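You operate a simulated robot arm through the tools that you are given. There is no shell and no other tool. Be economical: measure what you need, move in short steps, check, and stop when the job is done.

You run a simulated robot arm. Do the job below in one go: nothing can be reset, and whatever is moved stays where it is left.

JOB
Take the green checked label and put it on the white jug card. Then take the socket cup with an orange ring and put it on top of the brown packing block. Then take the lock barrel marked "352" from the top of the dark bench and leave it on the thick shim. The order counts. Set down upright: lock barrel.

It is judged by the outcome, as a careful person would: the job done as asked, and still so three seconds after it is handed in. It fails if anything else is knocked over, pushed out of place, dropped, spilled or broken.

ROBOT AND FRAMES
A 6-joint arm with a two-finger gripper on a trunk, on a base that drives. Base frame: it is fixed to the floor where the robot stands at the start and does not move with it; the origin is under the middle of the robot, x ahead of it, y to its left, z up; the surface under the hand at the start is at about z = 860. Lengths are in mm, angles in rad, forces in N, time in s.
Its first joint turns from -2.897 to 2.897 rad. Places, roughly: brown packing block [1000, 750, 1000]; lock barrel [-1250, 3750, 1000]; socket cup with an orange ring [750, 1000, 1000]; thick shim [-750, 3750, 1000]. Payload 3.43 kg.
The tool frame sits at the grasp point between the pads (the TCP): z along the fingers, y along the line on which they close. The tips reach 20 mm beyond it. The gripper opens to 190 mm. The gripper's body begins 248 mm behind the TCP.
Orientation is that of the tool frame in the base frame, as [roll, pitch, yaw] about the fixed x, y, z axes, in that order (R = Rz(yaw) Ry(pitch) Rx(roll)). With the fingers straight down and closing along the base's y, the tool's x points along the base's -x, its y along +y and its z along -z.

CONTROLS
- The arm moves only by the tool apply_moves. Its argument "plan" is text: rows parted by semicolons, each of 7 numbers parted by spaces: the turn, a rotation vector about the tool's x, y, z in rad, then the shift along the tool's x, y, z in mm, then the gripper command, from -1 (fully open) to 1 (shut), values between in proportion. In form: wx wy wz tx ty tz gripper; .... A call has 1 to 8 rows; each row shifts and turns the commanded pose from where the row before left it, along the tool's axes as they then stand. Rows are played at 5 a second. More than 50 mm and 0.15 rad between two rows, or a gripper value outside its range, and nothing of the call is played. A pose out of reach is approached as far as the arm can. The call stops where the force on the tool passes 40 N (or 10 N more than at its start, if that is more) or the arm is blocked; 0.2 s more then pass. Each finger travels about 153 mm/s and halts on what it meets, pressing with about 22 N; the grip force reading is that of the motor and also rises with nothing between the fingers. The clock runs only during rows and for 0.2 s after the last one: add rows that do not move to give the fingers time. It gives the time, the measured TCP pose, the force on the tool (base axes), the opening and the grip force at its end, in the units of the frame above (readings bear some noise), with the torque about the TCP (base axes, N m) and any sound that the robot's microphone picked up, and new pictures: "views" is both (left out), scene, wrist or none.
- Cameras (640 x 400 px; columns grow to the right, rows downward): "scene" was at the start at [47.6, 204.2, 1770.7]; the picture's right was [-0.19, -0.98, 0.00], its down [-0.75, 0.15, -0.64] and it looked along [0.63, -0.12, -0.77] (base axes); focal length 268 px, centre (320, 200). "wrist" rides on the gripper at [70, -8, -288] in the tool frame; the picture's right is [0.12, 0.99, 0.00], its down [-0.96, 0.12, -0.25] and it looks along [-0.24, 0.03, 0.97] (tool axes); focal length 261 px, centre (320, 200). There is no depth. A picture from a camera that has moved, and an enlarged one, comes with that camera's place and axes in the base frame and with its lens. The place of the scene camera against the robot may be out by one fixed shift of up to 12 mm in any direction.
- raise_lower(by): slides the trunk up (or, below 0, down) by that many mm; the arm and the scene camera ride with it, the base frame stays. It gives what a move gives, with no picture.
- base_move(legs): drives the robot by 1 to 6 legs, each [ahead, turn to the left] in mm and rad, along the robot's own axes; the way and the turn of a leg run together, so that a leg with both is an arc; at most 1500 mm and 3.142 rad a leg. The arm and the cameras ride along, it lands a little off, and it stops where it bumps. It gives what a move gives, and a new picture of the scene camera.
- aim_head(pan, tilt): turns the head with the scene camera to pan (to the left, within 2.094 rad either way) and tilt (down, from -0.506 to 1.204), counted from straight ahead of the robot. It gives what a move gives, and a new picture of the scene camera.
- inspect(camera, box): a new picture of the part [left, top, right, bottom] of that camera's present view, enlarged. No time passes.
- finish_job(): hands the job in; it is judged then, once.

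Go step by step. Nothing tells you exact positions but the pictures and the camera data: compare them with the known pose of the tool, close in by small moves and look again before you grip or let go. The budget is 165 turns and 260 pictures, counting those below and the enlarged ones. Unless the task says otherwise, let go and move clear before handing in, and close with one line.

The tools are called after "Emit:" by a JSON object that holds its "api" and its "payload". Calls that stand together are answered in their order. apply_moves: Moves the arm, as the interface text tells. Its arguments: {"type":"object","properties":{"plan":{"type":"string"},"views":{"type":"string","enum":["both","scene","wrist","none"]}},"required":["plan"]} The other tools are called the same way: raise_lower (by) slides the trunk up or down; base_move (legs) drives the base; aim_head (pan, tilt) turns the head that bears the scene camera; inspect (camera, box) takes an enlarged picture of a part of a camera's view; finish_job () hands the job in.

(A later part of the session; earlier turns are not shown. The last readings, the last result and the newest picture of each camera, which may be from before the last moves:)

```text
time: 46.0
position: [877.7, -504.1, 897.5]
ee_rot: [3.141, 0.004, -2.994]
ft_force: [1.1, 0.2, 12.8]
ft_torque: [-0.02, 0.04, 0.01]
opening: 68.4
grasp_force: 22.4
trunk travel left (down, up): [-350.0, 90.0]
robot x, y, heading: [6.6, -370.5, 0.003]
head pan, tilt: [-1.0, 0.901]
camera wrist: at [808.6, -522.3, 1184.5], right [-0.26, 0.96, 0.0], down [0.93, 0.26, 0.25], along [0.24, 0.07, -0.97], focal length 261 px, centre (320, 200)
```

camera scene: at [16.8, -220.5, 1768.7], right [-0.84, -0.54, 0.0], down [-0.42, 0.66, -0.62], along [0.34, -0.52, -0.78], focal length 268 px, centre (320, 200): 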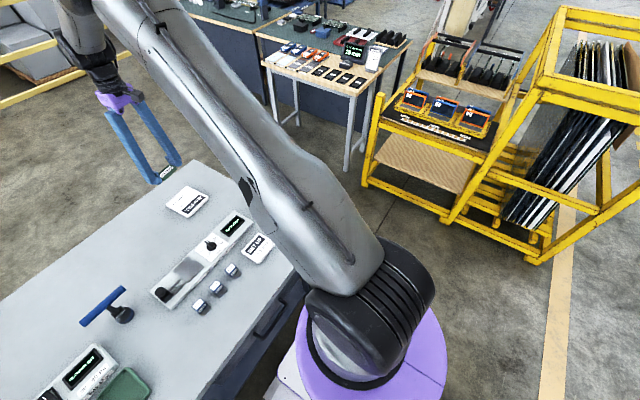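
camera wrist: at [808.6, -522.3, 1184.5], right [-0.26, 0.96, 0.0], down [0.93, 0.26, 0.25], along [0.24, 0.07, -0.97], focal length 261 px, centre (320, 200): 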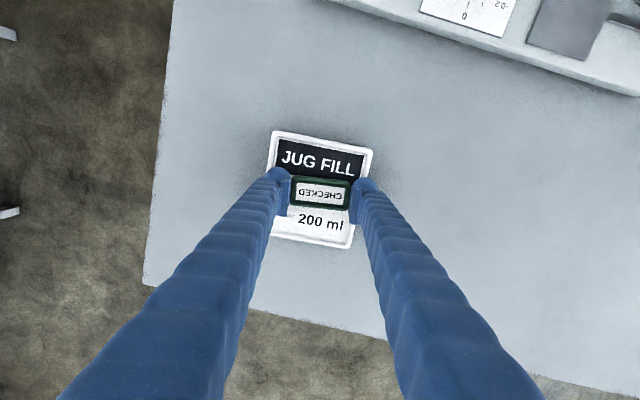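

Contact felt (12.8 N); the label sits on the card. Easing off, opening slightly, and rising.

Emit:
{"api": "apply_moves", "payload": {"plan": "0 0 0 0 0 -1 0.25;0 0 0 0 0 0 0.15;0 0 0 0 0 0 0.05;0 0 0 0 0 -10 0.05;0 0 0 0 0 -40 0.05;0 0 0 0 0 -45 0.0;0 0 0 0 0 -45 0;0 0 0 0 0 -45 0", "views": "both"}}

Emit:
{"api": "inspect", "payload": {"camera": "wrist", "box": [240, 120, 400, 220]}}

```text
time: 47.8
position: [874.4, -503.4, 1084.4]
ee_rot: [3.139, 0.002, -2.993]
ft_force: [0.2, -0.7, 0.6]
ft_torque: [-0.01, -0.04, -0.03]
opening: 94.9
grasp_force: 0.0
trunk travel left (down, up): [-350.0, 90.0]
robot x, y, heading: [3.5, -371.6, 0.004]
head pan, tilt: [-1.0, 0.901]
camera scene: at [16.6, -220.3, 1768.7], right [-0.84, -0.54, 0.0], down [-0.42, 0.66, -0.62], along [0.34, -0.52, -0.78], focal length 268 px, centre (320, 200)
camera wrist: at [806.4, -521.0, 1371.2], right [-0.26, 0.96, 0.0], down [0.93, 0.26, 0.25], along [0.24, 0.07, -0.97], focal length 261 px, centre (320, 200)
```

scene: 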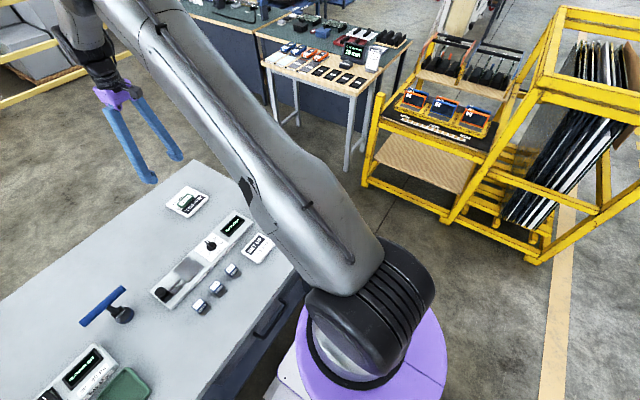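
wrist: 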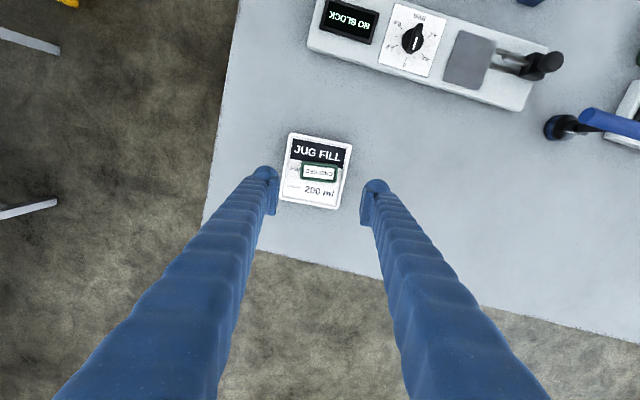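

```text
4.00 times, centred on (320, 170) of wrist
camera zoom: at [806.4, -521.0, 1371.2], right [-0.26, 0.96, 0.0], down [0.93, 0.26, 0.25], along [0.24, 0.07, -0.97], focal length 1043 px, centre (320, 320)
```

zoom: 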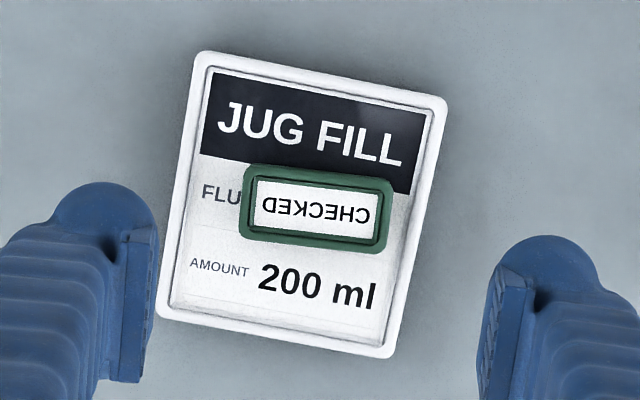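

The label rests squarely on the card. Next the cup at ≈(787, 990) and block at ≈(879, 808): raise and retract the arm, then drive left along the bench.

Emit:
{"api": "apply_moves", "payload": {"plan": "0 0 0.14 0 0 -40 0;0 0 0 40 0 -28 0;0 0 0 45 0 0 0;0 0 0 45 0 0 0;0 0 0 45 0 0 0;0 0 0 45 0 0 0", "views": "none"}}

Emit:
{"api": "aim_head", "payload": {"pan": 0.3, "tilt": 0.9}}

Emit:
{"api": "base_move", "payload": {"legs": [[-60, 0], [0, 1.57], [1180, 0]]}}

```text
time: 49.2
position: [653.3, -506.3, 1151.9]
ee_rot: [3.141, 0.004, -3.133]
ft_force: [-0.2, 0.4, 0.7]
ft_torque: [0.01, -0.1, -0.01]
opening: 95.1
grasp_force: 0.1
trunk travel left (down, up): [-350.0, 90.0]
robot x, y, heading: [4.4, -373.7, 0.001]
head pan, tilt: [-1.0, 0.901]
```

```text
time: 50.7
position: [655.0, -506.5, 1151.6]
ee_rot: [3.141, 0.0, -3.133]
ft_force: [-0.7, 0.2, -0.4]
ft_torque: [0.02, -0.02, 0.03]
opening: 94.9
grasp_force: 0.2
trunk travel left (down, up): [-350.0, 90.0]
robot x, y, heading: [3.9, -372.7, 0.001]
head pan, tilt: [0.3, 0.901]
camera scene: at [48.2, -134.6, 1768.6], right [0.3, -0.95, 0.0], down [-0.75, -0.23, -0.62], along [0.59, 0.18, -0.78], focal length 268 px, centre (320, 200)
```

scene: 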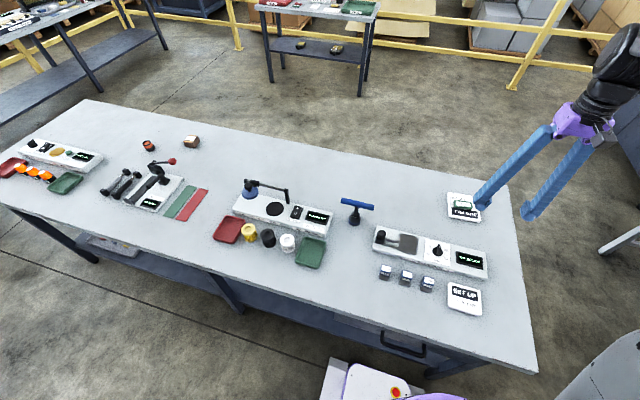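

```text
time: 56.5
position: [209.2, 247.4, 1151.6]
ee_rot: [3.139, 0.003, -1.764]
ft_force: [0.0, 0.0, -0.9]
ft_torque: [-0.05, 0.08, 0.01]
opening: 95.1
grasp_force: 0.1
trunk travel left (down, up): [-350.0, 90.0]
robot x, y, heading: [34.0, -383.8, 1.417]
head pan, tilt: [0.3, 0.901]
stopped in leg 2: the robot was blocked; the commanded pose is now the measured one
camera scene: at [-198.0, -289.2, 1768.6], right [0.99, 0.14, 0.0], down [0.11, -0.78, -0.62], along [-0.09, 0.61, -0.78], focal length 268 px, centre (320, 200)
```

scene: 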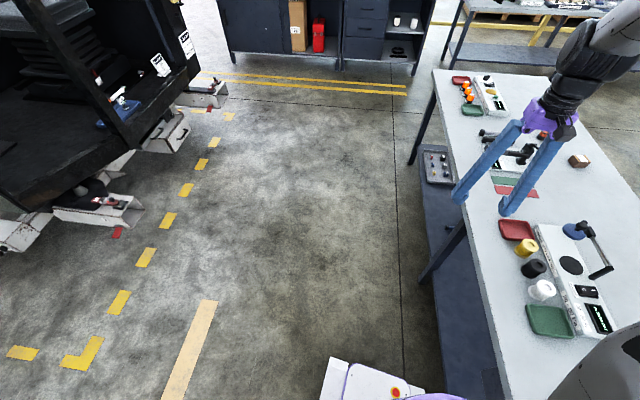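

The base clipped something while turning close to the bench. I'll turn back a bit, reverse away, then turn parallel and check.

Emit:
{"api": "base_move", "payload": {"legs": [[0, -0.6], [-250, 0], [0, 0.75]]}}

```text
time: 58.7
position: [464.3, 106.0, 1153.6]
ee_rot: [3.14, 0.004, -2.215]
ft_force: [0.1, -0.6, -0.5]
ft_torque: [-0.04, -0.05, 0.01]
opening: 95.2
grasp_force: 0.1
trunk travel left (down, up): [-350.0, 90.0]
robot x, y, heading: [8.1, -371.3, 0.954]
head pan, tilt: [0.3, 0.901]
stopped in leg 1: the robot was blocked; the commanded pose is now the measured one
camera scene: at [-160.8, -186.4, 1768.6], right [0.95, -0.31, 0.0], down [-0.25, -0.74, -0.62], along [0.19, 0.59, -0.78], focal length 268 px, centre (320, 200)
```

scene: 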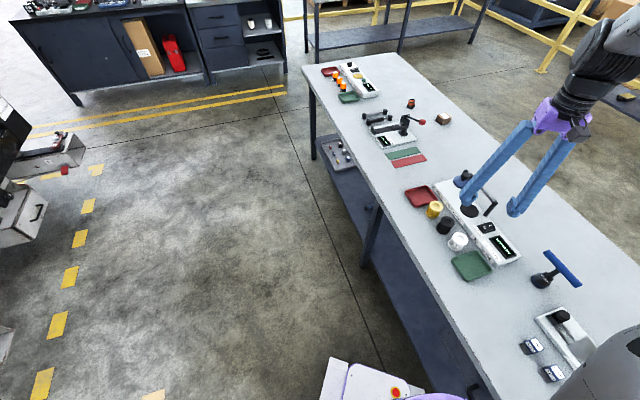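

Emit:
{"api": "base_move", "payload": {"legs": [[-150, 0]]}}

```text
time: 60.4
position: [376.8, -15.9, 1153.7]
ee_rot: [3.141, 0.004, -2.216]
ft_force: [-0.3, -0.6, 0.3]
ft_torque: [0.12, -0.06, 0.01]
opening: 95.2
grasp_force: 0.1
trunk travel left (down, up): [-350.0, 90.0]
robot x, y, heading: [-79.1, -488.8, 0.951]
head pan, tilt: [0.3, 0.901]
camera scene: at [-248.9, -310.5, 1768.7], right [0.95, -0.31, 0.0], down [-0.25, -0.74, -0.62], along [0.19, 0.59, -0.78], focal length 268 px, centre (320, 200)
```

scene: 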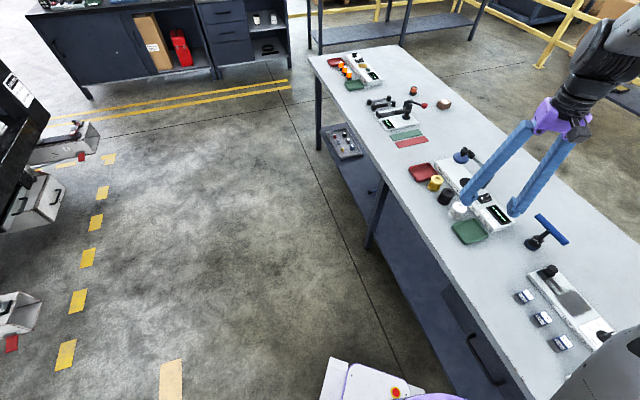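

Emit:
{"api": "base_move", "payload": {"legs": [[0, 0.69], [1340, 0]]}}

```text
time: 72.3
position: [-131.2, 1499.8, 1153.3]
ee_rot: [3.14, 0.004, -1.519]
ft_force: [-0.4, 0.3, -0.3]
ft_torque: [-0.01, 0.04, -0.01]
opening: 94.9
grasp_force: 0.0
trunk travel left (down, up): [-350.0, 90.0]
robot x, y, heading: [-180.8, 838.3, 1.652]
head pan, tilt: [0.3, 0.901]
camera scene: at [-426.1, 880.2, 1768.6], right [0.93, 0.37, 0.0], down [0.29, -0.73, -0.62], along [-0.23, 0.58, -0.78], focal length 268 px, centre (320, 200)
```

scene: 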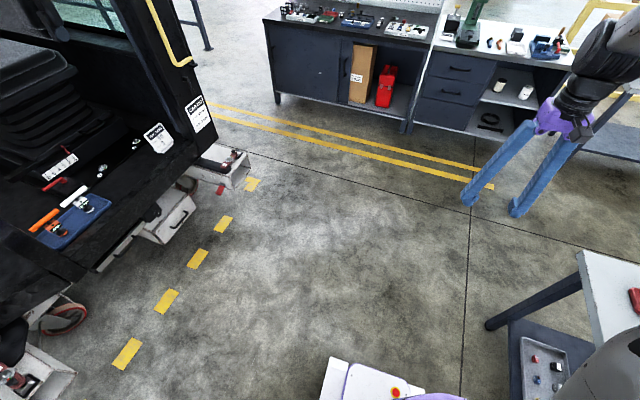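

Emit:
{"api": "base_move", "payload": {"legs": [[0, -1.65], [110, 0]]}}

```text
time: 77.5
position: [486.5, 894.0, 1154.1]
ee_rot: [3.14, 0.001, -2.939]
ft_force: [0.5, 0.3, -0.4]
ft_torque: [-0.09, 0.12, -0.03]
opening: 95.1
grasp_force: 0.1
trunk travel left (down, up): [-350.0, 90.0]
robot x, y, heading: [-196.7, 931.3, 0.188]
head pan, tilt: [0.3, 0.901]
stopped in leg 1: the robot was blocked; the commanded pose is now the measured one
camera scene: at [-195.0, 1173.3, 1768.6], right [0.47, -0.88, 0.0], down [-0.69, -0.37, -0.62], along [0.55, 0.29, -0.79], focal length 268 px, centre (320, 200)
```

scene: 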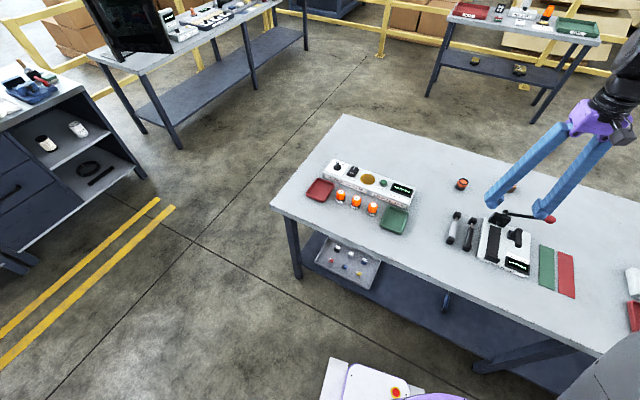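

Emit:
{"api": "base_move", "payload": {"legs": [[0, -0.19]]}}

```text
time: 78.9
position: [466.7, 766.3, 1155.3]
ee_rot: [3.139, 0.002, -3.128]
ft_force: [1.1, 0.7, -0.3]
ft_torque: [0.02, 0.05, 0.0]
opening: 95.1
grasp_force: 0.0
trunk travel left (down, up): [-350.0, 90.0]
robot x, y, heading: [-197.2, 942.5, -0.003]
head pan, tilt: [0.3, 0.901]
camera scene: at [-152.0, 1179.7, 1768.6], right [0.3, -0.96, 0.0], down [-0.75, -0.23, -0.62], along [0.59, 0.18, -0.78], focal length 268 px, centre (320, 200)
```

scene: 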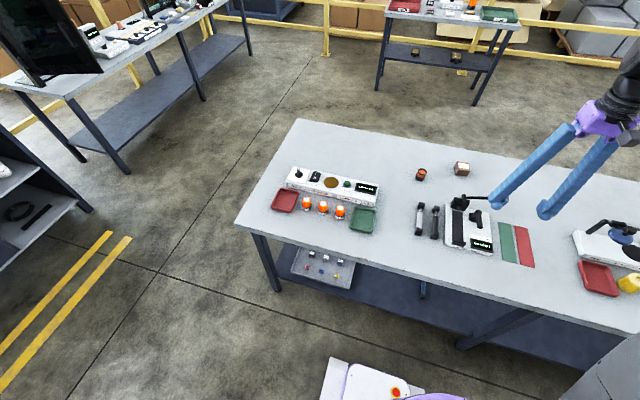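

Now ahead toward the bench.

Emit:
{"api": "base_move", "payload": {"legs": [[180, 0]]}}

Emit:
{"api": "aim_head", "payload": {"pan": -0.05, "tilt": 0.8}}

Emit:
{"api": "inspect", "payload": {"camera": "scene", "box": [250, 120, 410, 220]}}

```text
time: 80.7
position: [646.3, 764.2, 1156.1]
ee_rot: [3.14, 0.003, -3.131]
ft_force: [0.0, 0.6, -0.3]
ft_torque: [0.02, 0.09, -0.03]
opening: 94.9
grasp_force: 0.0
trunk travel left (down, up): [-350.0, 90.0]
robot x, y, heading: [-16.6, 942.8, -0.006]
head pan, tilt: [0.3, 0.901]
camera scene: at [29.6, 1179.5, 1768.6], right [0.29, -0.96, 0.0], down [-0.75, -0.23, -0.62], along [0.59, 0.18, -0.78], focal length 268 px, centre (320, 200)
```

scene: 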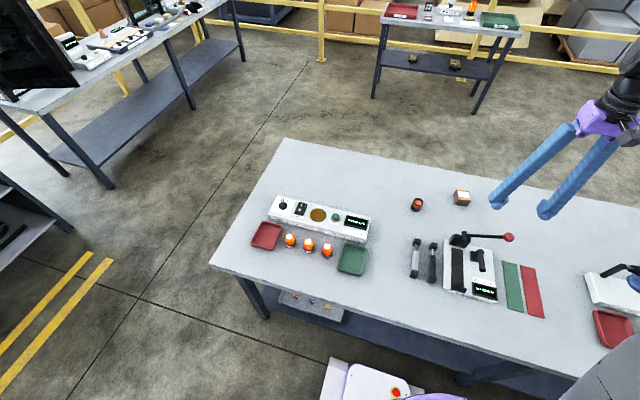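

```text
time: 81.6
position: [645.8, 763.9, 1157.7]
ee_rot: [3.14, 0.004, -3.131]
ft_force: [0.1, 0.4, 0.0]
ft_torque: [0.0, 0.02, 0.01]
opening: 94.9
grasp_force: 0.1
trunk travel left (down, up): [-350.0, 90.0]
robot x, y, heading: [-17.5, 947.7, -0.007]
head pan, tilt: [-0.051, 0.799]
camera scene: at [37.0, 1153.3, 1776.5], right [-0.05, -1.0, 0.0], down [-0.72, 0.04, -0.7], along [0.7, -0.04, -0.72], focal length 268 px, centre (320, 200)
```

scene: 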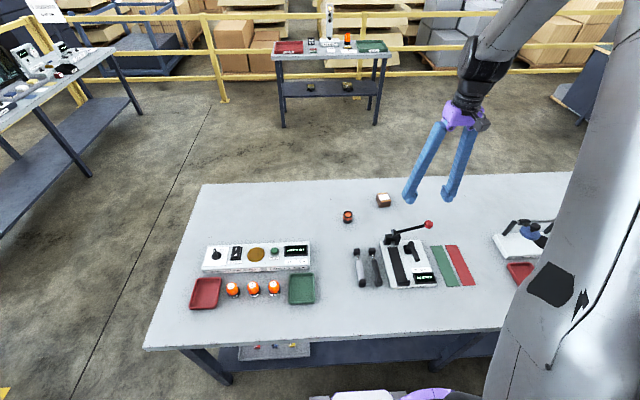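

```text
4.00 times, centred on (330, 170) of scene
camera zoom: at [37.0, 1153.3, 1776.5], right [-0.05, -1.0, 0.0], down [-0.72, 0.04, -0.7], along [0.7, -0.04, -0.72], focal length 1073 px, centre (280, 320)
```

zoom: 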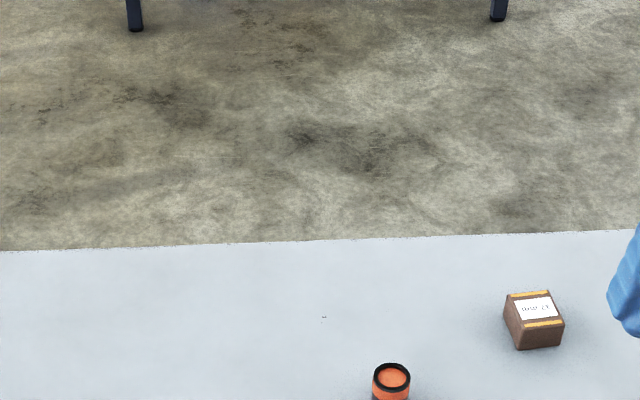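

Emit:
{"api": "apply_moves", "payload": {"plan": "0 0 0 -24 37 0 -0.1;0 0 0 -24 37 0 -0.1;0 0 0 -24 37 0 -0.1;0 0 0 -24 37 0 -0.1;0 0 0 -24 37 0 -0.1;0 0 0 -24 37 0 -0.1;0 0 0 0 0 40 -0.1;0 0 0 0 0 40 -0.1"}}

Emit:
{"api": "inspect", "payload": {"camera": "wrist", "box": [240, 120, 400, 220]}}

Emit:
{"api": "inspect", "payload": {"camera": "scene", "box": [300, 160, 428, 240]}}

```text
time: 83.4
position: [789.8, 988.7, 1077.2]
ee_rot: [3.139, 0.002, -3.131]
ft_force: [0.4, -0.4, -0.2]
ft_torque: [0.08, 0.05, -0.05]
opening: 104.5
grasp_force: 0.0
trunk travel left (down, up): [-350.0, 90.0]
robot x, y, heading: [-16.2, 940.6, -0.002]
head pan, tilt: [-0.051, 0.799]
camera scene: at [38.7, 1152.7, 1776.5], right [-0.05, -1.0, 0.0], down [-0.72, 0.04, -0.7], along [0.69, -0.04, -0.72], focal length 268 px, centre (320, 200)
camera wrist: at [718.8, 978.6, 1364.0], right [-0.13, 0.99, 0.0], down [0.96, 0.12, 0.25], along [0.25, 0.03, -0.97], focal length 261 px, centre (320, 200)
```

scene: 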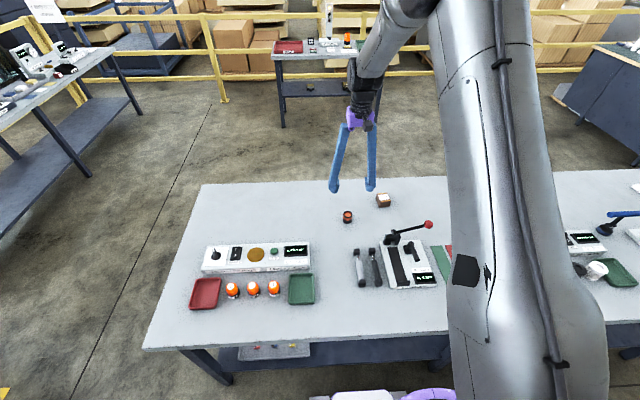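
wrist: 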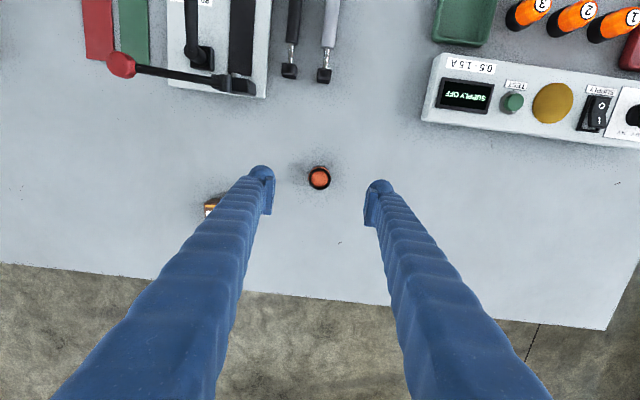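

```text
4.00 times, centred on (320, 170) of wrist
camera zoom: at [718.8, 978.6, 1364.0], right [-0.13, 0.99, 0.0], down [0.96, 0.12, 0.25], along [0.25, 0.03, -0.97], focal length 1043 px, centre (320, 320)
```

zoom: 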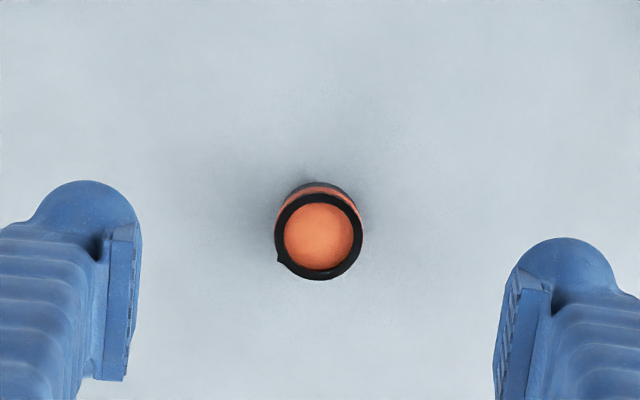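

```text
5.00 times, centred on (364, 200) of scene
camera zoom: at [38.7, 1152.7, 1776.5], right [-0.05, -1.0, 0.0], down [-0.72, 0.04, -0.7], along [0.69, -0.04, -0.72], focal length 1341 px, centre (100, 200)
```

zoom: 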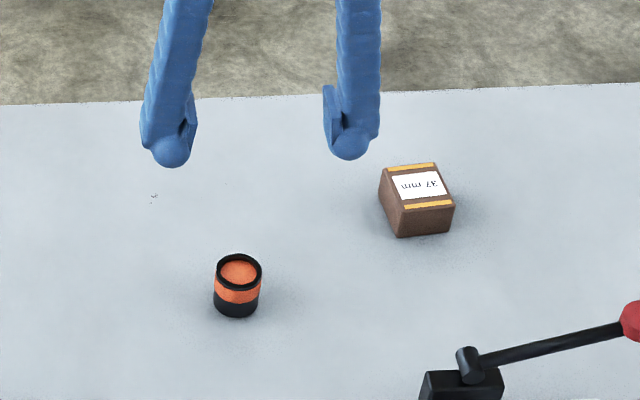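

Cup (≈39 mm wide) is upright at ≈(797, 987). Descending around it.

Emit:
{"api": "apply_moves", "payload": {"plan": "0 0 0 -7 -1 45 -0.1;0 0 0 0 0 45 -0.1;0 0 0 0 0 45 -0.1;0 0 0 0 0 30 -0.1;0 0 0 0 0 0 -0.1", "views": "wrist"}}

Emit:
{"api": "inspect", "payload": {"camera": "wrist", "box": [240, 140, 400, 240]}}

```text
time: 84.6
position: [796.5, 986.0, 913.0]
ee_rot: [3.141, 0.003, -3.131]
ft_force: [0.4, 0.4, -0.2]
ft_torque: [-0.02, -0.02, -0.01]
opening: 104.3
grasp_force: 0.0
trunk travel left (down, up): [-350.0, 90.0]
robot x, y, heading: [-16.2, 943.1, -0.005]
head pan, tilt: [-0.051, 0.799]
camera wrist: at [725.1, 977.8, 1199.7], right [-0.13, 0.99, 0.0], down [0.96, 0.13, 0.25], along [0.25, 0.03, -0.97], focal length 261 px, centre (320, 200)
```

wrist: 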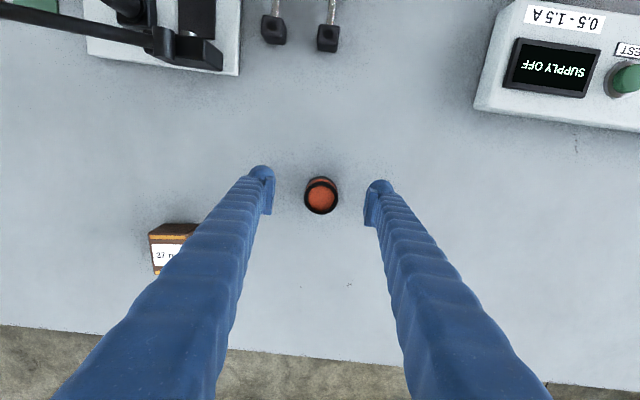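

```text
4.00 times, centred on (320, 190) of wrist
camera zoom: at [725.1, 977.8, 1199.7], right [-0.13, 0.99, 0.0], down [0.96, 0.13, 0.25], along [0.25, 0.03, -0.97], focal length 1043 px, centre (320, 240)
```

zoom: 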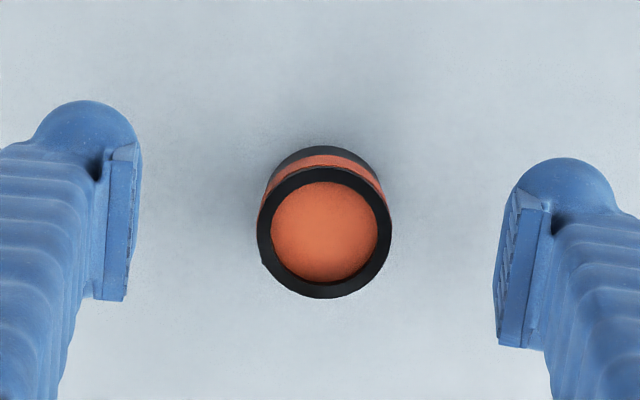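

Emit:
{"api": "apply_moves", "payload": {"plan": "0 0 0 -3 2 14 -0.1;0 0 0 0 0 13 -0.1;0 0 0 0 0 0 0.2;0 0 0 0 0 0 0.45;0 0 0 0 0 0 0.6;0 0 0 0 0 0 0.66;0 0 0 0 0 0 0.66", "views": "wrist"}}

```text
time: 86.2
position: [797.4, 989.3, 885.9]
ee_rot: [3.14, 0.006, -3.131]
ft_force: [-0.2, -0.6, 0.0]
ft_torque: [0.01, -0.01, 0.02]
opening: 37.7
grasp_force: 21.6
trunk travel left (down, up): [-350.0, 90.0]
robot x, y, heading: [-15.2, 942.1, -0.009]
head pan, tilt: [-0.051, 0.799]
camera wrist: at [727.7, 980.0, 1173.2], right [-0.13, 0.99, 0.0], down [0.96, 0.13, 0.25], along [0.25, 0.03, -0.97], focal length 261 px, centre (320, 200)
```

wrist: 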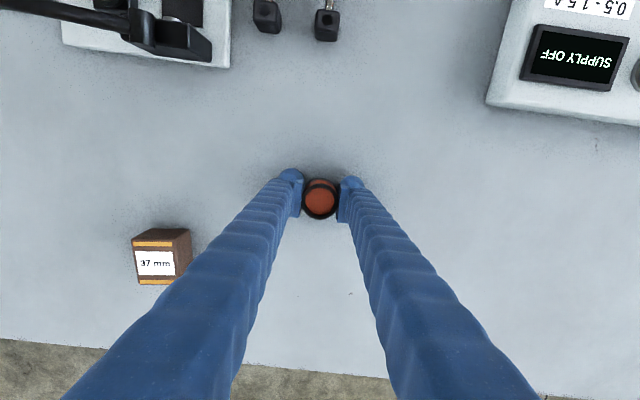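

Cup gripped. Lifting and moving above the block.

Emit:
{"api": "apply_moves", "payload": {"plan": "0 0 0 0 0 -10 0.68;0 0 0 0 0 -40 0.68;0 0 0 0 0 -45 0.68;0 0 0 0 0 -45 0.68;0 0 0 -22 -44 0 0.68;0 0 0 -22 -44 0 0.68;0 0 0 -22 -44 0 0.68;0 0 0 -22 -44 0 0.68", "views": "both"}}

Emit:
{"api": "inspect", "payload": {"camera": "wrist", "box": [240, 120, 400, 220]}}

Emit:
{"api": "inspect", "payload": {"camera": "scene", "box": [320, 140, 448, 220]}}

```text
time: 88.0
position: [889.1, 811.9, 1025.5]
ee_rot: [3.138, 0.004, -3.131]
ft_force: [0.1, 0.1, 0.0]
ft_torque: [0.14, -0.03, -0.02]
opening: 37.9
grasp_force: 22.4
trunk travel left (down, up): [-350.0, 90.0]
robot x, y, heading: [-17.5, 944.8, -0.001]
head pan, tilt: [-0.051, 0.799]
camera scene: at [37.7, 1152.2, 1776.6], right [-0.05, -1.0, 0.0], down [-0.72, 0.04, -0.7], along [0.7, -0.04, -0.72], focal length 268 px, centre (320, 200)
camera wrist: at [817.6, 802.9, 1312.8], right [-0.13, 0.99, 0.0], down [0.96, 0.13, 0.25], along [0.25, 0.03, -0.97], focal length 261 px, centre (320, 200)
```

scene: 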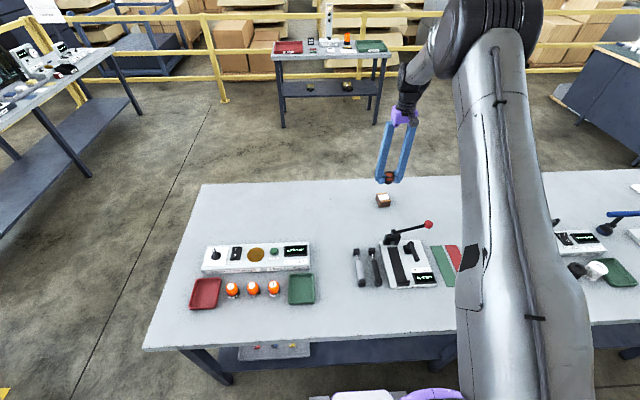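
wrist: 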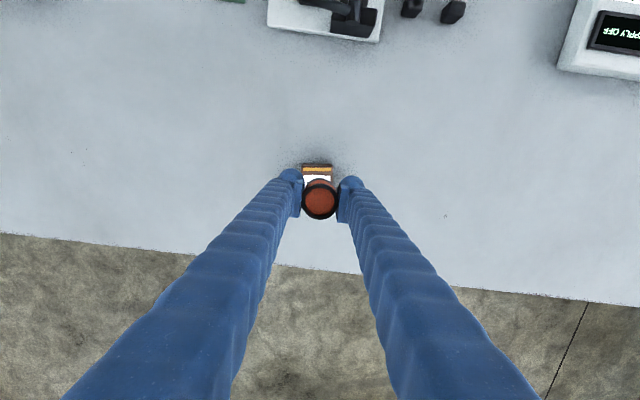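

```text
4.00 times, centred on (320, 170) of wrist
camera zoom: at [817.6, 802.9, 1312.8], right [-0.13, 0.99, 0.0], down [0.96, 0.13, 0.25], along [0.25, 0.03, -0.97], focal length 1043 px, centre (320, 320)
```

zoom: 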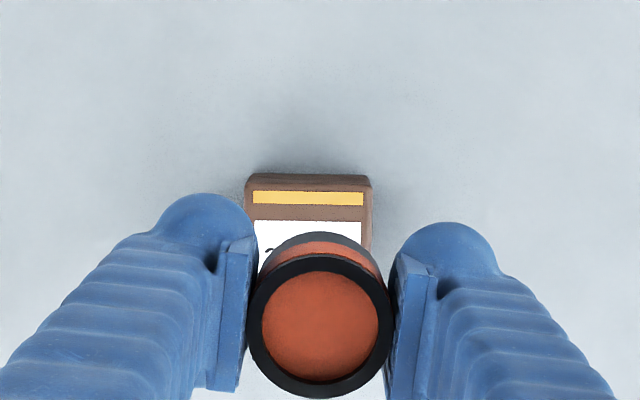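

```text
5.00 times, centred on (384, 180) of scene
camera zoom: at [37.7, 1152.2, 1776.6], right [-0.05, -1.0, 0.0], down [-0.72, 0.04, -0.7], along [0.7, -0.04, -0.72], focal length 1341 px, centre (0, 300)
```

zoom: 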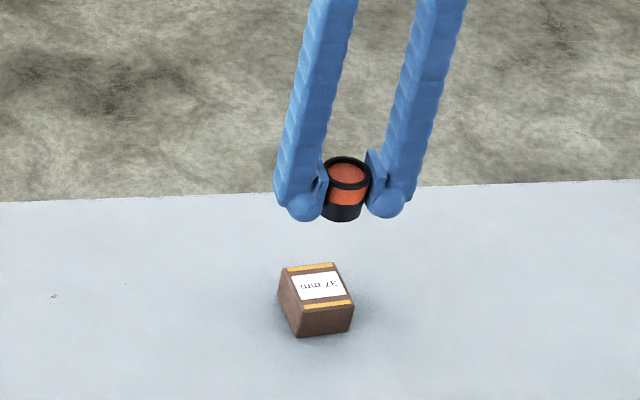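

Block top centre estimated at (897, 808), top height ≈897. Shifting a little and lowering to just above it.

Emit:
{"api": "apply_moves", "payload": {"plan": "0 0 0 -6 -3.5 0 0.68;0 0 0 0 0 40 0.68;0 0 0 0 0 40 0.68;0 0 0 0 0 0 0.68", "views": "both"}}

Emit:
{"api": "inspect", "payload": {"camera": "wrist", "box": [240, 120, 400, 220]}}

Emit:
{"api": "inspect", "payload": {"camera": "scene", "box": [344, 160, 424, 210]}}

```text
time: 89.0
position: [895.8, 810.2, 947.7]
ee_rot: [3.138, 0.004, -3.13]
ft_force: [1.1, 0.3, -0.3]
ft_torque: [0.0, 0.0, -0.01]
opening: 37.5
grasp_force: 21.7
trunk travel left (down, up): [-350.0, 90.0]
robot x, y, heading: [-17.0, 943.9, -0.004]
head pan, tilt: [-0.051, 0.799]
camera scene: at [37.1, 1153.0, 1776.6], right [-0.05, -1.0, 0.0], down [-0.72, 0.04, -0.7], along [0.7, -0.04, -0.72], focal length 268 px, centre (320, 200)
camera wrist: at [824.1, 801.6, 1234.2], right [-0.13, 0.99, 0.0], down [0.96, 0.13, 0.25], along [0.25, 0.03, -0.97], focal length 261 px, centre (320, 200)
```

scene: 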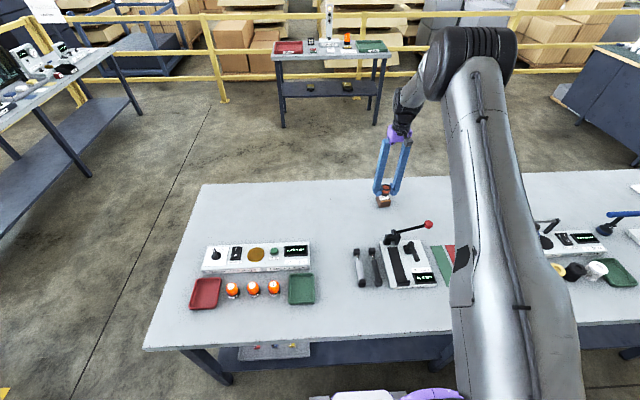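
wrist: 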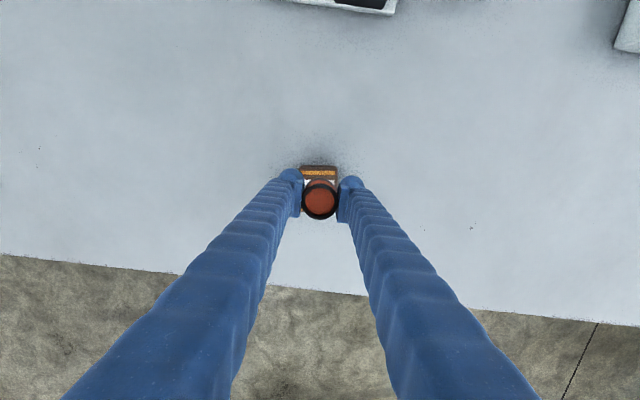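

```text
4.00 times, centred on (320, 170) of wrist
camera zoom: at [824.1, 801.6, 1234.2], right [-0.13, 0.99, 0.0], down [0.96, 0.13, 0.25], along [0.25, 0.03, -0.97], focal length 1043 px, centre (320, 320)
```

zoom: 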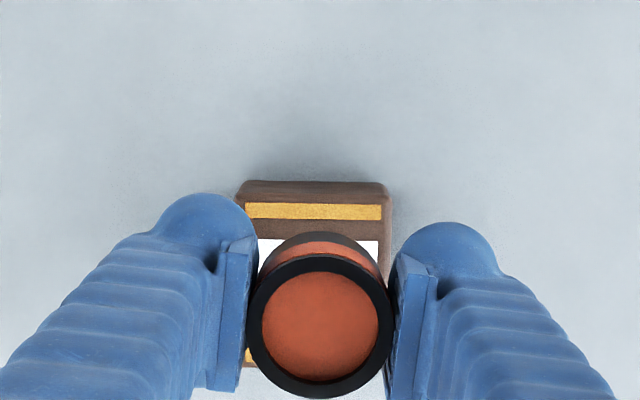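

```text
8.00 times, centred on (384, 185) of scene
camera zoom: at [37.1, 1153.0, 1776.6], right [-0.05, -1.0, 0.0], down [-0.72, 0.04, -0.7], along [0.7, -0.04, -0.72], focal length 2146 px, centre (-192, 320)
```

zoom: 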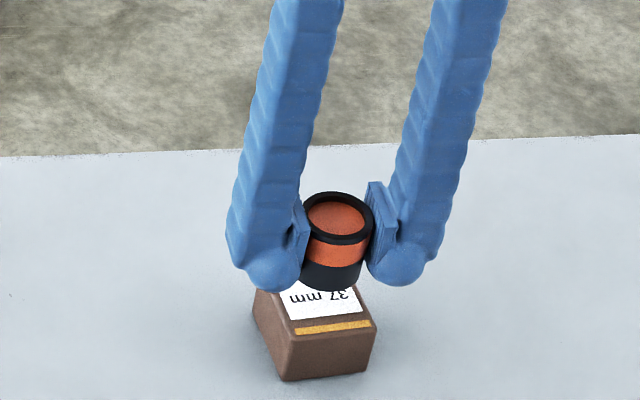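

Well aligned. Lowering gently until contact.

Emit:
{"api": "apply_moves", "payload": {"plan": "0 0 0 0 -1 12 0.68;0 0 0 0 0 6 0.68;0 0 0 0 0 0 0.68", "views": "none"}}

Emit:
{"api": "apply_moves", "payload": {"plan": "0 0 0 0 0 3 0.68;0 0 0 0 0 0 0.68", "views": "none"}}

Emit:
{"api": "inspect", "payload": {"camera": "scene", "box": [344, 160, 424, 210]}}

```text
time: 89.8
position: [895.6, 809.5, 928.2]
ee_rot: [-3.14, 0.004, -3.131]
ft_force: [0.0, 0.3, -0.8]
ft_torque: [0.01, -0.04, -0.01]
opening: 37.3
grasp_force: 22.1
trunk travel left (down, up): [-350.0, 90.0]
robot x, y, heading: [-19.9, 942.2, -0.002]
head pan, tilt: [-0.051, 0.799]
```

```text
time: 90.4
position: [895.0, 810.4, 926.2]
ee_rot: [3.141, 0.004, -3.131]
ft_force: [0.7, -0.5, -1.3]
ft_torque: [0.0, -0.01, 0.01]
opening: 37.7
grasp_force: 21.9
trunk travel left (down, up): [-350.0, 90.0]
robot x, y, heading: [-14.8, 940.5, -0.004]
head pan, tilt: [-0.051, 0.799]
```

```text
8.00 times, centred on (384, 185) of scene
camera zoom: at [37.6, 1153.2, 1776.5], right [-0.05, -1.0, 0.0], down [-0.72, 0.04, -0.7], along [0.7, -0.04, -0.72], focal length 2146 px, centre (-192, 320)
```

zoom: 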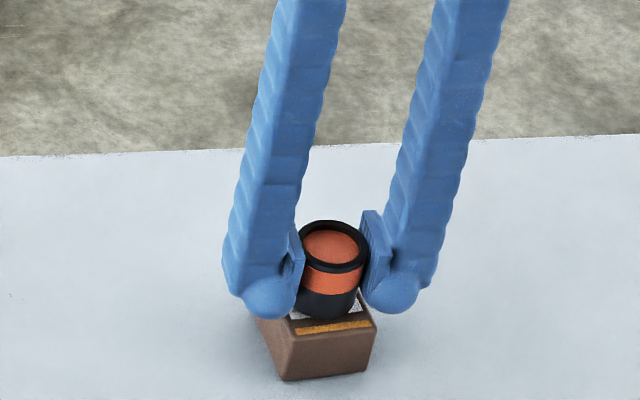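

Emit:
{"api": "apply_moves", "payload": {"plan": "0 0 0 0 0 2 0.68;0 0 0 0 0 0 0.68", "views": "none"}}

Emit:
{"api": "apply_moves", "payload": {"plan": "0 0 0 0 0 2 0.68;0 0 0 0 0 0 0.68", "views": "none"}}

Emit:
{"api": "apply_moves", "payload": {"plan": "0 0 0 0 0 1.5 0.68;0 0 0 0 0 0 0.68", "views": "none"}}

```text
time: 91.0
position: [894.8, 810.0, 922.5]
ee_rot: [3.139, 0.002, -3.13]
ft_force: [-0.5, -0.4, -0.6]
ft_torque: [0.0, 0.0, 0.02]
opening: 37.5
grasp_force: 21.8
trunk travel left (down, up): [-350.0, 90.0]
robot x, y, heading: [-15.7, 943.4, 0.001]
head pan, tilt: [-0.051, 0.799]
```

```text
time: 91.6
position: [894.6, 810.2, 923.6]
ee_rot: [3.141, 0.008, -3.132]
ft_force: [-1.5, -1.1, 12.6]
ft_torque: [0.02, 0.06, 0.01]
opening: 37.4
grasp_force: 21.4
trunk travel left (down, up): [-350.0, 90.0]
robot x, y, heading: [-18.6, 944.0, -0.001]
head pan, tilt: [-0.051, 0.799]
```

```text
time: 92.2
position: [895.0, 809.3, 919.8]
ee_rot: [3.141, 0.007, -3.13]
ft_force: [2.5, -0.5, 16.6]
ft_torque: [-0.05, -0.07, 0.0]
opening: 37.7
grasp_force: 22.1
trunk travel left (down, up): [-350.0, 90.0]
robot x, y, heading: [-17.1, 938.9, 0.001]
head pan, tilt: [-0.051, 0.799]
```

Contact confirmed. Opening slightly and rising straight up.

Emit:
{"api": "apply_moves", "payload": {"plan": "0 0 0 0 0 -1 0.68;0 0 0 0 0 -0.5 0.5;0 0 0 0 0 0 0.3;0 0 0 0 0 0 0.2;0 0 0 0 0 -15 0.2;0 0 0 0 0 -40 0.2;0 0 0 0 0 -45 0.2;0 0 0 0 0 -45 0.2", "views": "both"}}

Emit:
{"api": "inspect", "payload": {"camera": "scene", "box": [344, 160, 424, 210]}}

```text
time: 94.0
position: [893.7, 809.1, 1065.5]
ee_rot: [-3.141, 0.004, -3.132]
ft_force: [-0.3, 0.1, 0.0]
ft_torque: [-0.02, -0.1, 0.02]
opening: 76.0
grasp_force: 0.1
trunk travel left (down, up): [-350.0, 90.0]
robot x, y, heading: [-16.9, 944.6, -0.005]
head pan, tilt: [-0.051, 0.799]
camera scene: at [35.9, 1153.3, 1776.6], right [-0.05, -1.0, 0.0], down [-0.72, 0.04, -0.7], along [0.7, -0.04, -0.72], focal length 268 px, centre (320, 200)
camera wrist: at [822.0, 800.7, 1353.1], right [-0.13, 0.99, 0.0], down [0.96, 0.13, 0.25], along [0.25, 0.03, -0.97], focal length 261 px, centre (320, 200)
```

scene: 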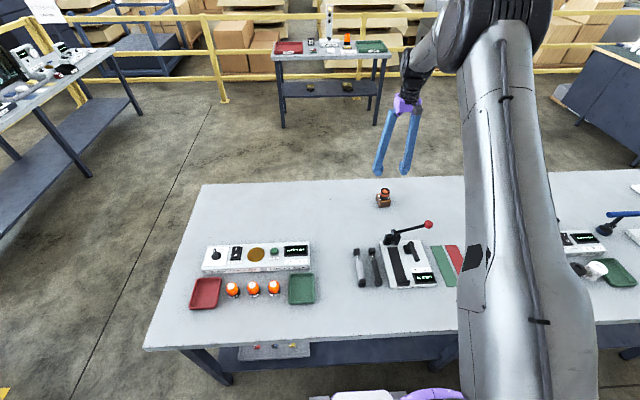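
wrist: 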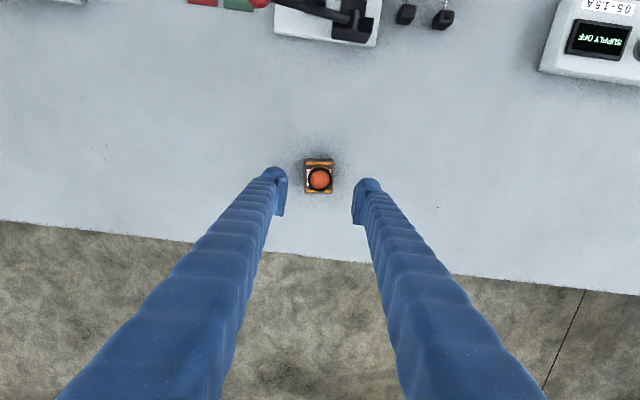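

```text
8.00 times, centred on (384, 185) of scene
camera zoom: at [35.9, 1153.3, 1776.6], right [-0.05, -1.0, 0.0], down [-0.72, 0.04, -0.7], along [0.7, -0.04, -0.72], focal length 2146 px, centre (-192, 320)
```

zoom: 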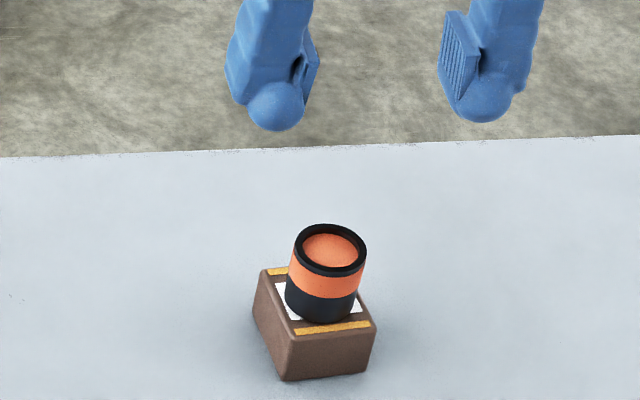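

Cup stands centrally on the block. Now retract the arm and drive to the dark bench (front edge ≈ y 3335), in stages.

Emit:
{"api": "apply_moves", "payload": {"plan": "0 0 0 0 0 -45 0.2;0 0 0 20 20 -40 0.2;0 0 0 40 20 0 0.2;0 0 0 40 20 0 0.2;0 0 0 40 20 0 0.2;0 0 0 40 20 0 0.2;0 0 0 40 20 0 0.2;0 0 0 40 20 0 0.2", "views": "none"}}

Emit:
{"api": "base_move", "payload": {"legs": [[-180, 0], [0, 1.0]]}}

```text
time: 95.8
position: [629.1, 947.5, 1150.1]
ee_rot: [-3.141, 0.006, -3.13]
ft_force: [-0.4, 0.2, 0.8]
ft_torque: [-0.06, -0.09, 0.0]
opening: 75.9
grasp_force: 0.1
trunk travel left (down, up): [-350.0, 90.0]
robot x, y, heading: [-13.6, 944.7, -0.005]
head pan, tilt: [-0.051, 0.799]
```

```text
time: 101.5
position: [145.6, 1496.2, 1149.2]
ee_rot: [-3.141, 0.005, -2.12]
ft_force: [-0.4, 1.5, -0.1]
ft_torque: [0.01, 0.0, 0.03]
opening: 75.8
grasp_force: 0.0
trunk travel left (down, up): [-350.0, 90.0]
robot x, y, heading: [-139.8, 910.2, 1.005]
head pan, tilt: [-0.051, 0.799]
camera scene: at [-291.5, 1078.4, 1776.6], right [0.82, -0.58, 0.0], down [-0.41, -0.59, -0.7], along [0.4, 0.57, -0.72], focal length 268 px, centre (320, 200)
```

scene: 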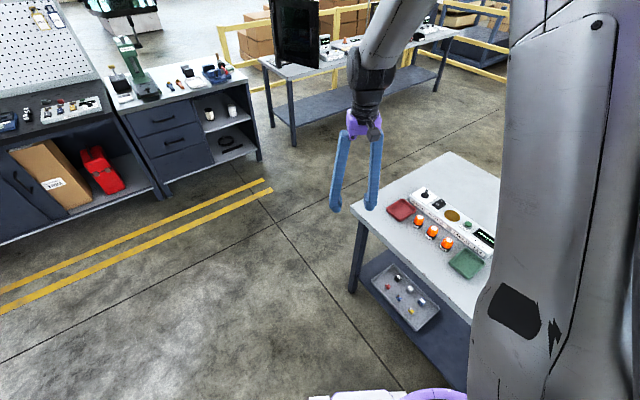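

Emit:
{"api": "base_move", "payload": {"legs": [[0, 0.96], [1000, 0]]}}

```text
time: 112.3
position: [-848.2, 2414.5, 1149.5]
ee_rot: [3.139, 0.005, -1.16]
ft_force: [1.2, 0.2, -0.1]
ft_torque: [0.0, 0.01, 0.01]
opening: 76.0
grasp_force: 0.0
trunk travel left (down, up): [-350.0, 90.0]
robot x, y, heading: [-518.5, 1848.0, 1.959]
head pan, tilt: [-0.051, 0.799]
camera scene: at [-740.7, 1834.6, 1776.6], right [0.94, 0.33, 0.0], down [0.24, -0.68, -0.7], along [-0.23, 0.66, -0.72], focal length 268 px, centre (320, 200)
```

scene: 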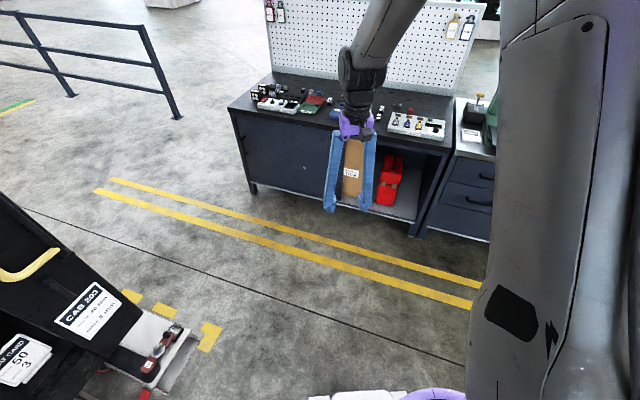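

Emit:
{"api": "base_move", "payload": {"legs": [[0, 0.05], [950, 0], [0, -0.42]]}}

Emit:
{"api": "aim_head", "payload": {"pan": 0.25, "tilt": 0.75}}

```text
time: 121.3
position: [-1031.8, 3348.1, 1149.3]
ee_rot: [3.139, 0.004, -1.525]
ft_force: [-0.3, 0.6, -0.2]
ft_torque: [-0.03, 0.02, 0.01]
opening: 75.9
grasp_force: 0.0
trunk travel left (down, up): [-350.0, 90.0]
robot x, y, heading: [-947.7, 2698.0, 1.602]
head pan, tilt: [-0.051, 0.799]
camera scene: at [-1170.0, 2763.5, 1776.5], right [1.0, -0.02, 0.0], down [-0.02, -0.72, -0.7], along [0.02, 0.7, -0.72], focal length 268 px, centre (320, 200)
```

scene: 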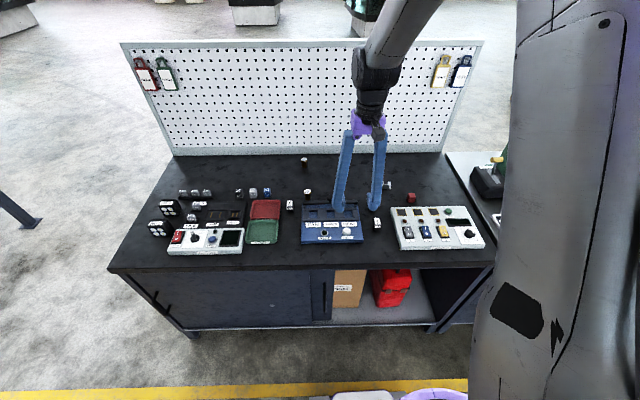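

```text
time: 122.1
position: [-1030.7, 3346.5, 1150.1]
ee_rot: [3.14, 0.005, -1.525]
ft_force: [0.7, 1.2, -0.5]
ft_torque: [-0.04, 0.11, -0.02]
opening: 75.9
grasp_force: 0.0
trunk travel left (down, up): [-350.0, 90.0]
robot x, y, heading: [-956.0, 2700.3, 1.6]
head pan, tilt: [0.25, 0.75]
camera scene: at [-1193.4, 2761.9, 1780.7], right [0.96, 0.27, 0.0], down [0.19, -0.66, -0.73], along [-0.2, 0.7, -0.68], focal length 268 px, centre (320, 200)
```

scene: 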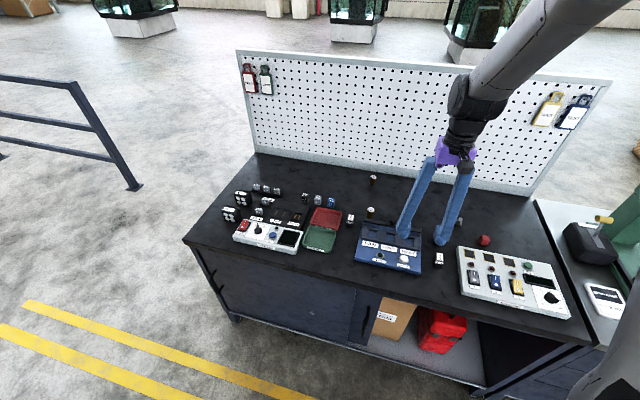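

Many small items here; I'll zoom to find barrel "352" and the thick shim.

Emit:
{"api": "inspect", "payload": {"camera": "scene", "box": [215, 170, 343, 250]}}

Emit:
{"api": "inspect", "payload": {"camera": "scene", "box": [330, 170, 458, 280]}}

Emit:
{"api": "inspect", "payload": {"camera": "scene", "box": [430, 225, 590, 325]}}

```text
5.00 times, centred on (279, 210) of scene
camera zoom: at [-1193.4, 2761.9, 1780.7], right [0.96, 0.27, 0.0], down [0.19, -0.66, -0.73], along [-0.2, 0.7, -0.68], focal length 1341 px, centre (525, 150)
```

zoom: 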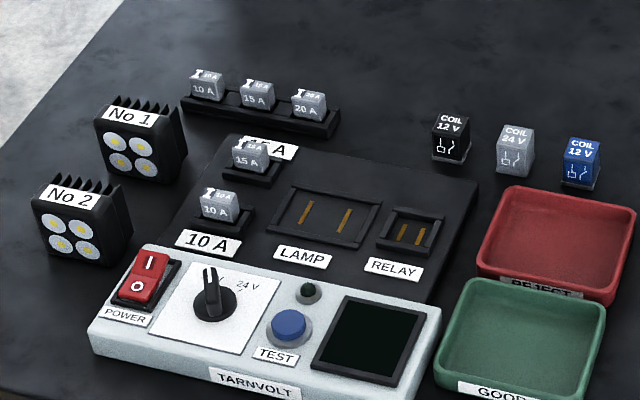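

```text
3.64 times, centred on (394, 225) of scene
camera zoom: at [-1193.4, 2761.9, 1780.7], right [0.96, 0.27, 0.0], down [0.19, -0.66, -0.73], along [-0.2, 0.7, -0.68], focal length 975 px, centre (51, 109)
```

zoom: 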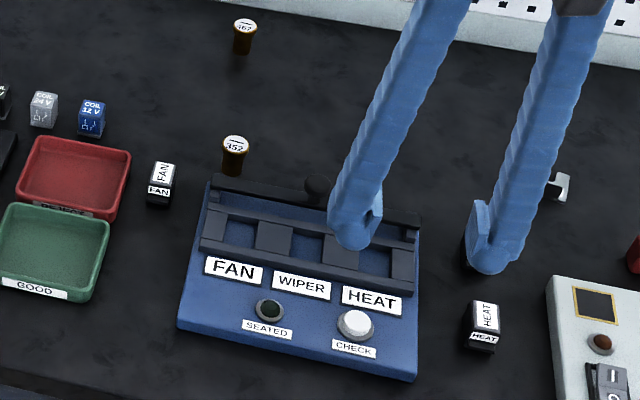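

```text
4.00 times, centred on (510, 275) of scene
camera zoom: at [-1193.4, 2761.9, 1780.7], right [0.96, 0.27, 0.0], down [0.19, -0.66, -0.73], along [-0.2, 0.7, -0.68], focal length 1073 px, centre (-440, -100)
```

zoom: 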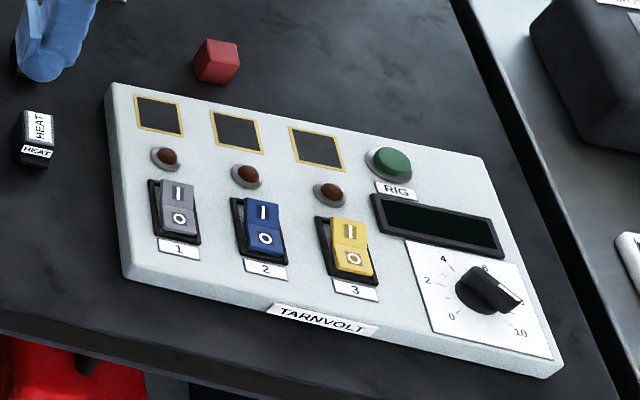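

Emit:
{"api": "inspect", "payload": {"camera": "scene", "box": [360, 170, 392, 222]}}

Emit:
{"api": "aim_head", "payload": {"pan": 0.0, "tilt": 0.75}}

Emit:
{"api": "inspect", "payload": {"camera": "scene", "box": [330, 150, 458, 230]}}

```text
7.69 times, centred on (376, 196) of scene
camera zoom: at [-1193.4, 2761.9, 1780.7], right [0.96, 0.27, 0.0], down [0.19, -0.66, -0.73], along [-0.2, 0.7, -0.68], focal length 2063 px, centre (-111, 231)
```

zoom: 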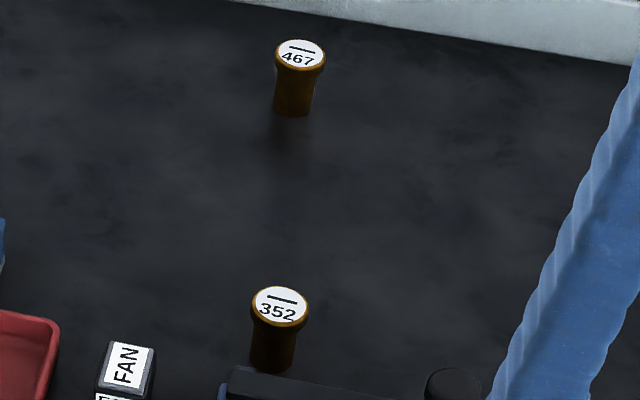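

```text
time: 122.8
position: [-1030.8, 3345.7, 1150.6]
ee_rot: [3.14, 0.005, -1.525]
ft_force: [-0.1, 0.3, -0.1]
ft_torque: [0.01, 0.04, 0.0]
opening: 76.0
grasp_force: 0.1
trunk travel left (down, up): [-350.0, 90.0]
robot x, y, heading: [-954.4, 2700.5, 1.596]
head pan, tilt: [0.0, 0.75]
camera scene: at [-1173.7, 2764.8, 1780.6], right [1.0, 0.03, 0.0], down [0.02, -0.68, -0.73], along [-0.02, 0.73, -0.68], focal length 268 px, centre (320, 200)
```

scene: 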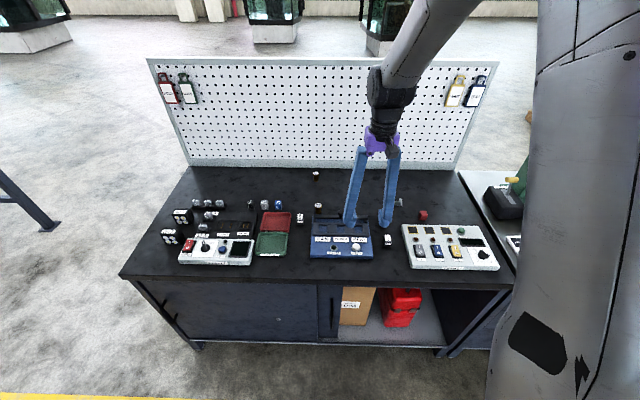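

```text
5.00 times, centred on (394, 190) of scene
camera zoom: at [-1173.7, 2764.8, 1780.6], right [1.0, 0.03, 0.0], down [0.02, -0.68, -0.73], along [-0.02, 0.73, -0.68], focal length 1341 px, centre (-50, 250)
```

zoom: 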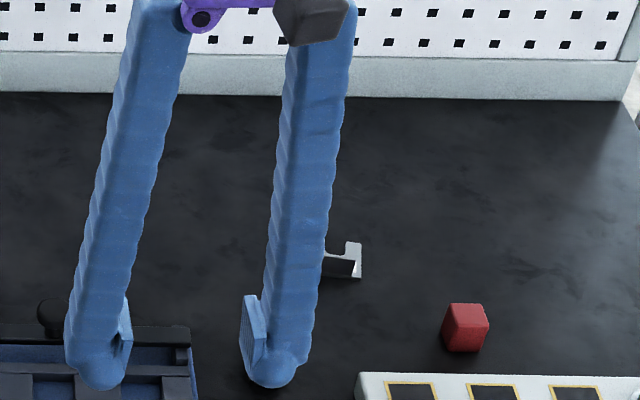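

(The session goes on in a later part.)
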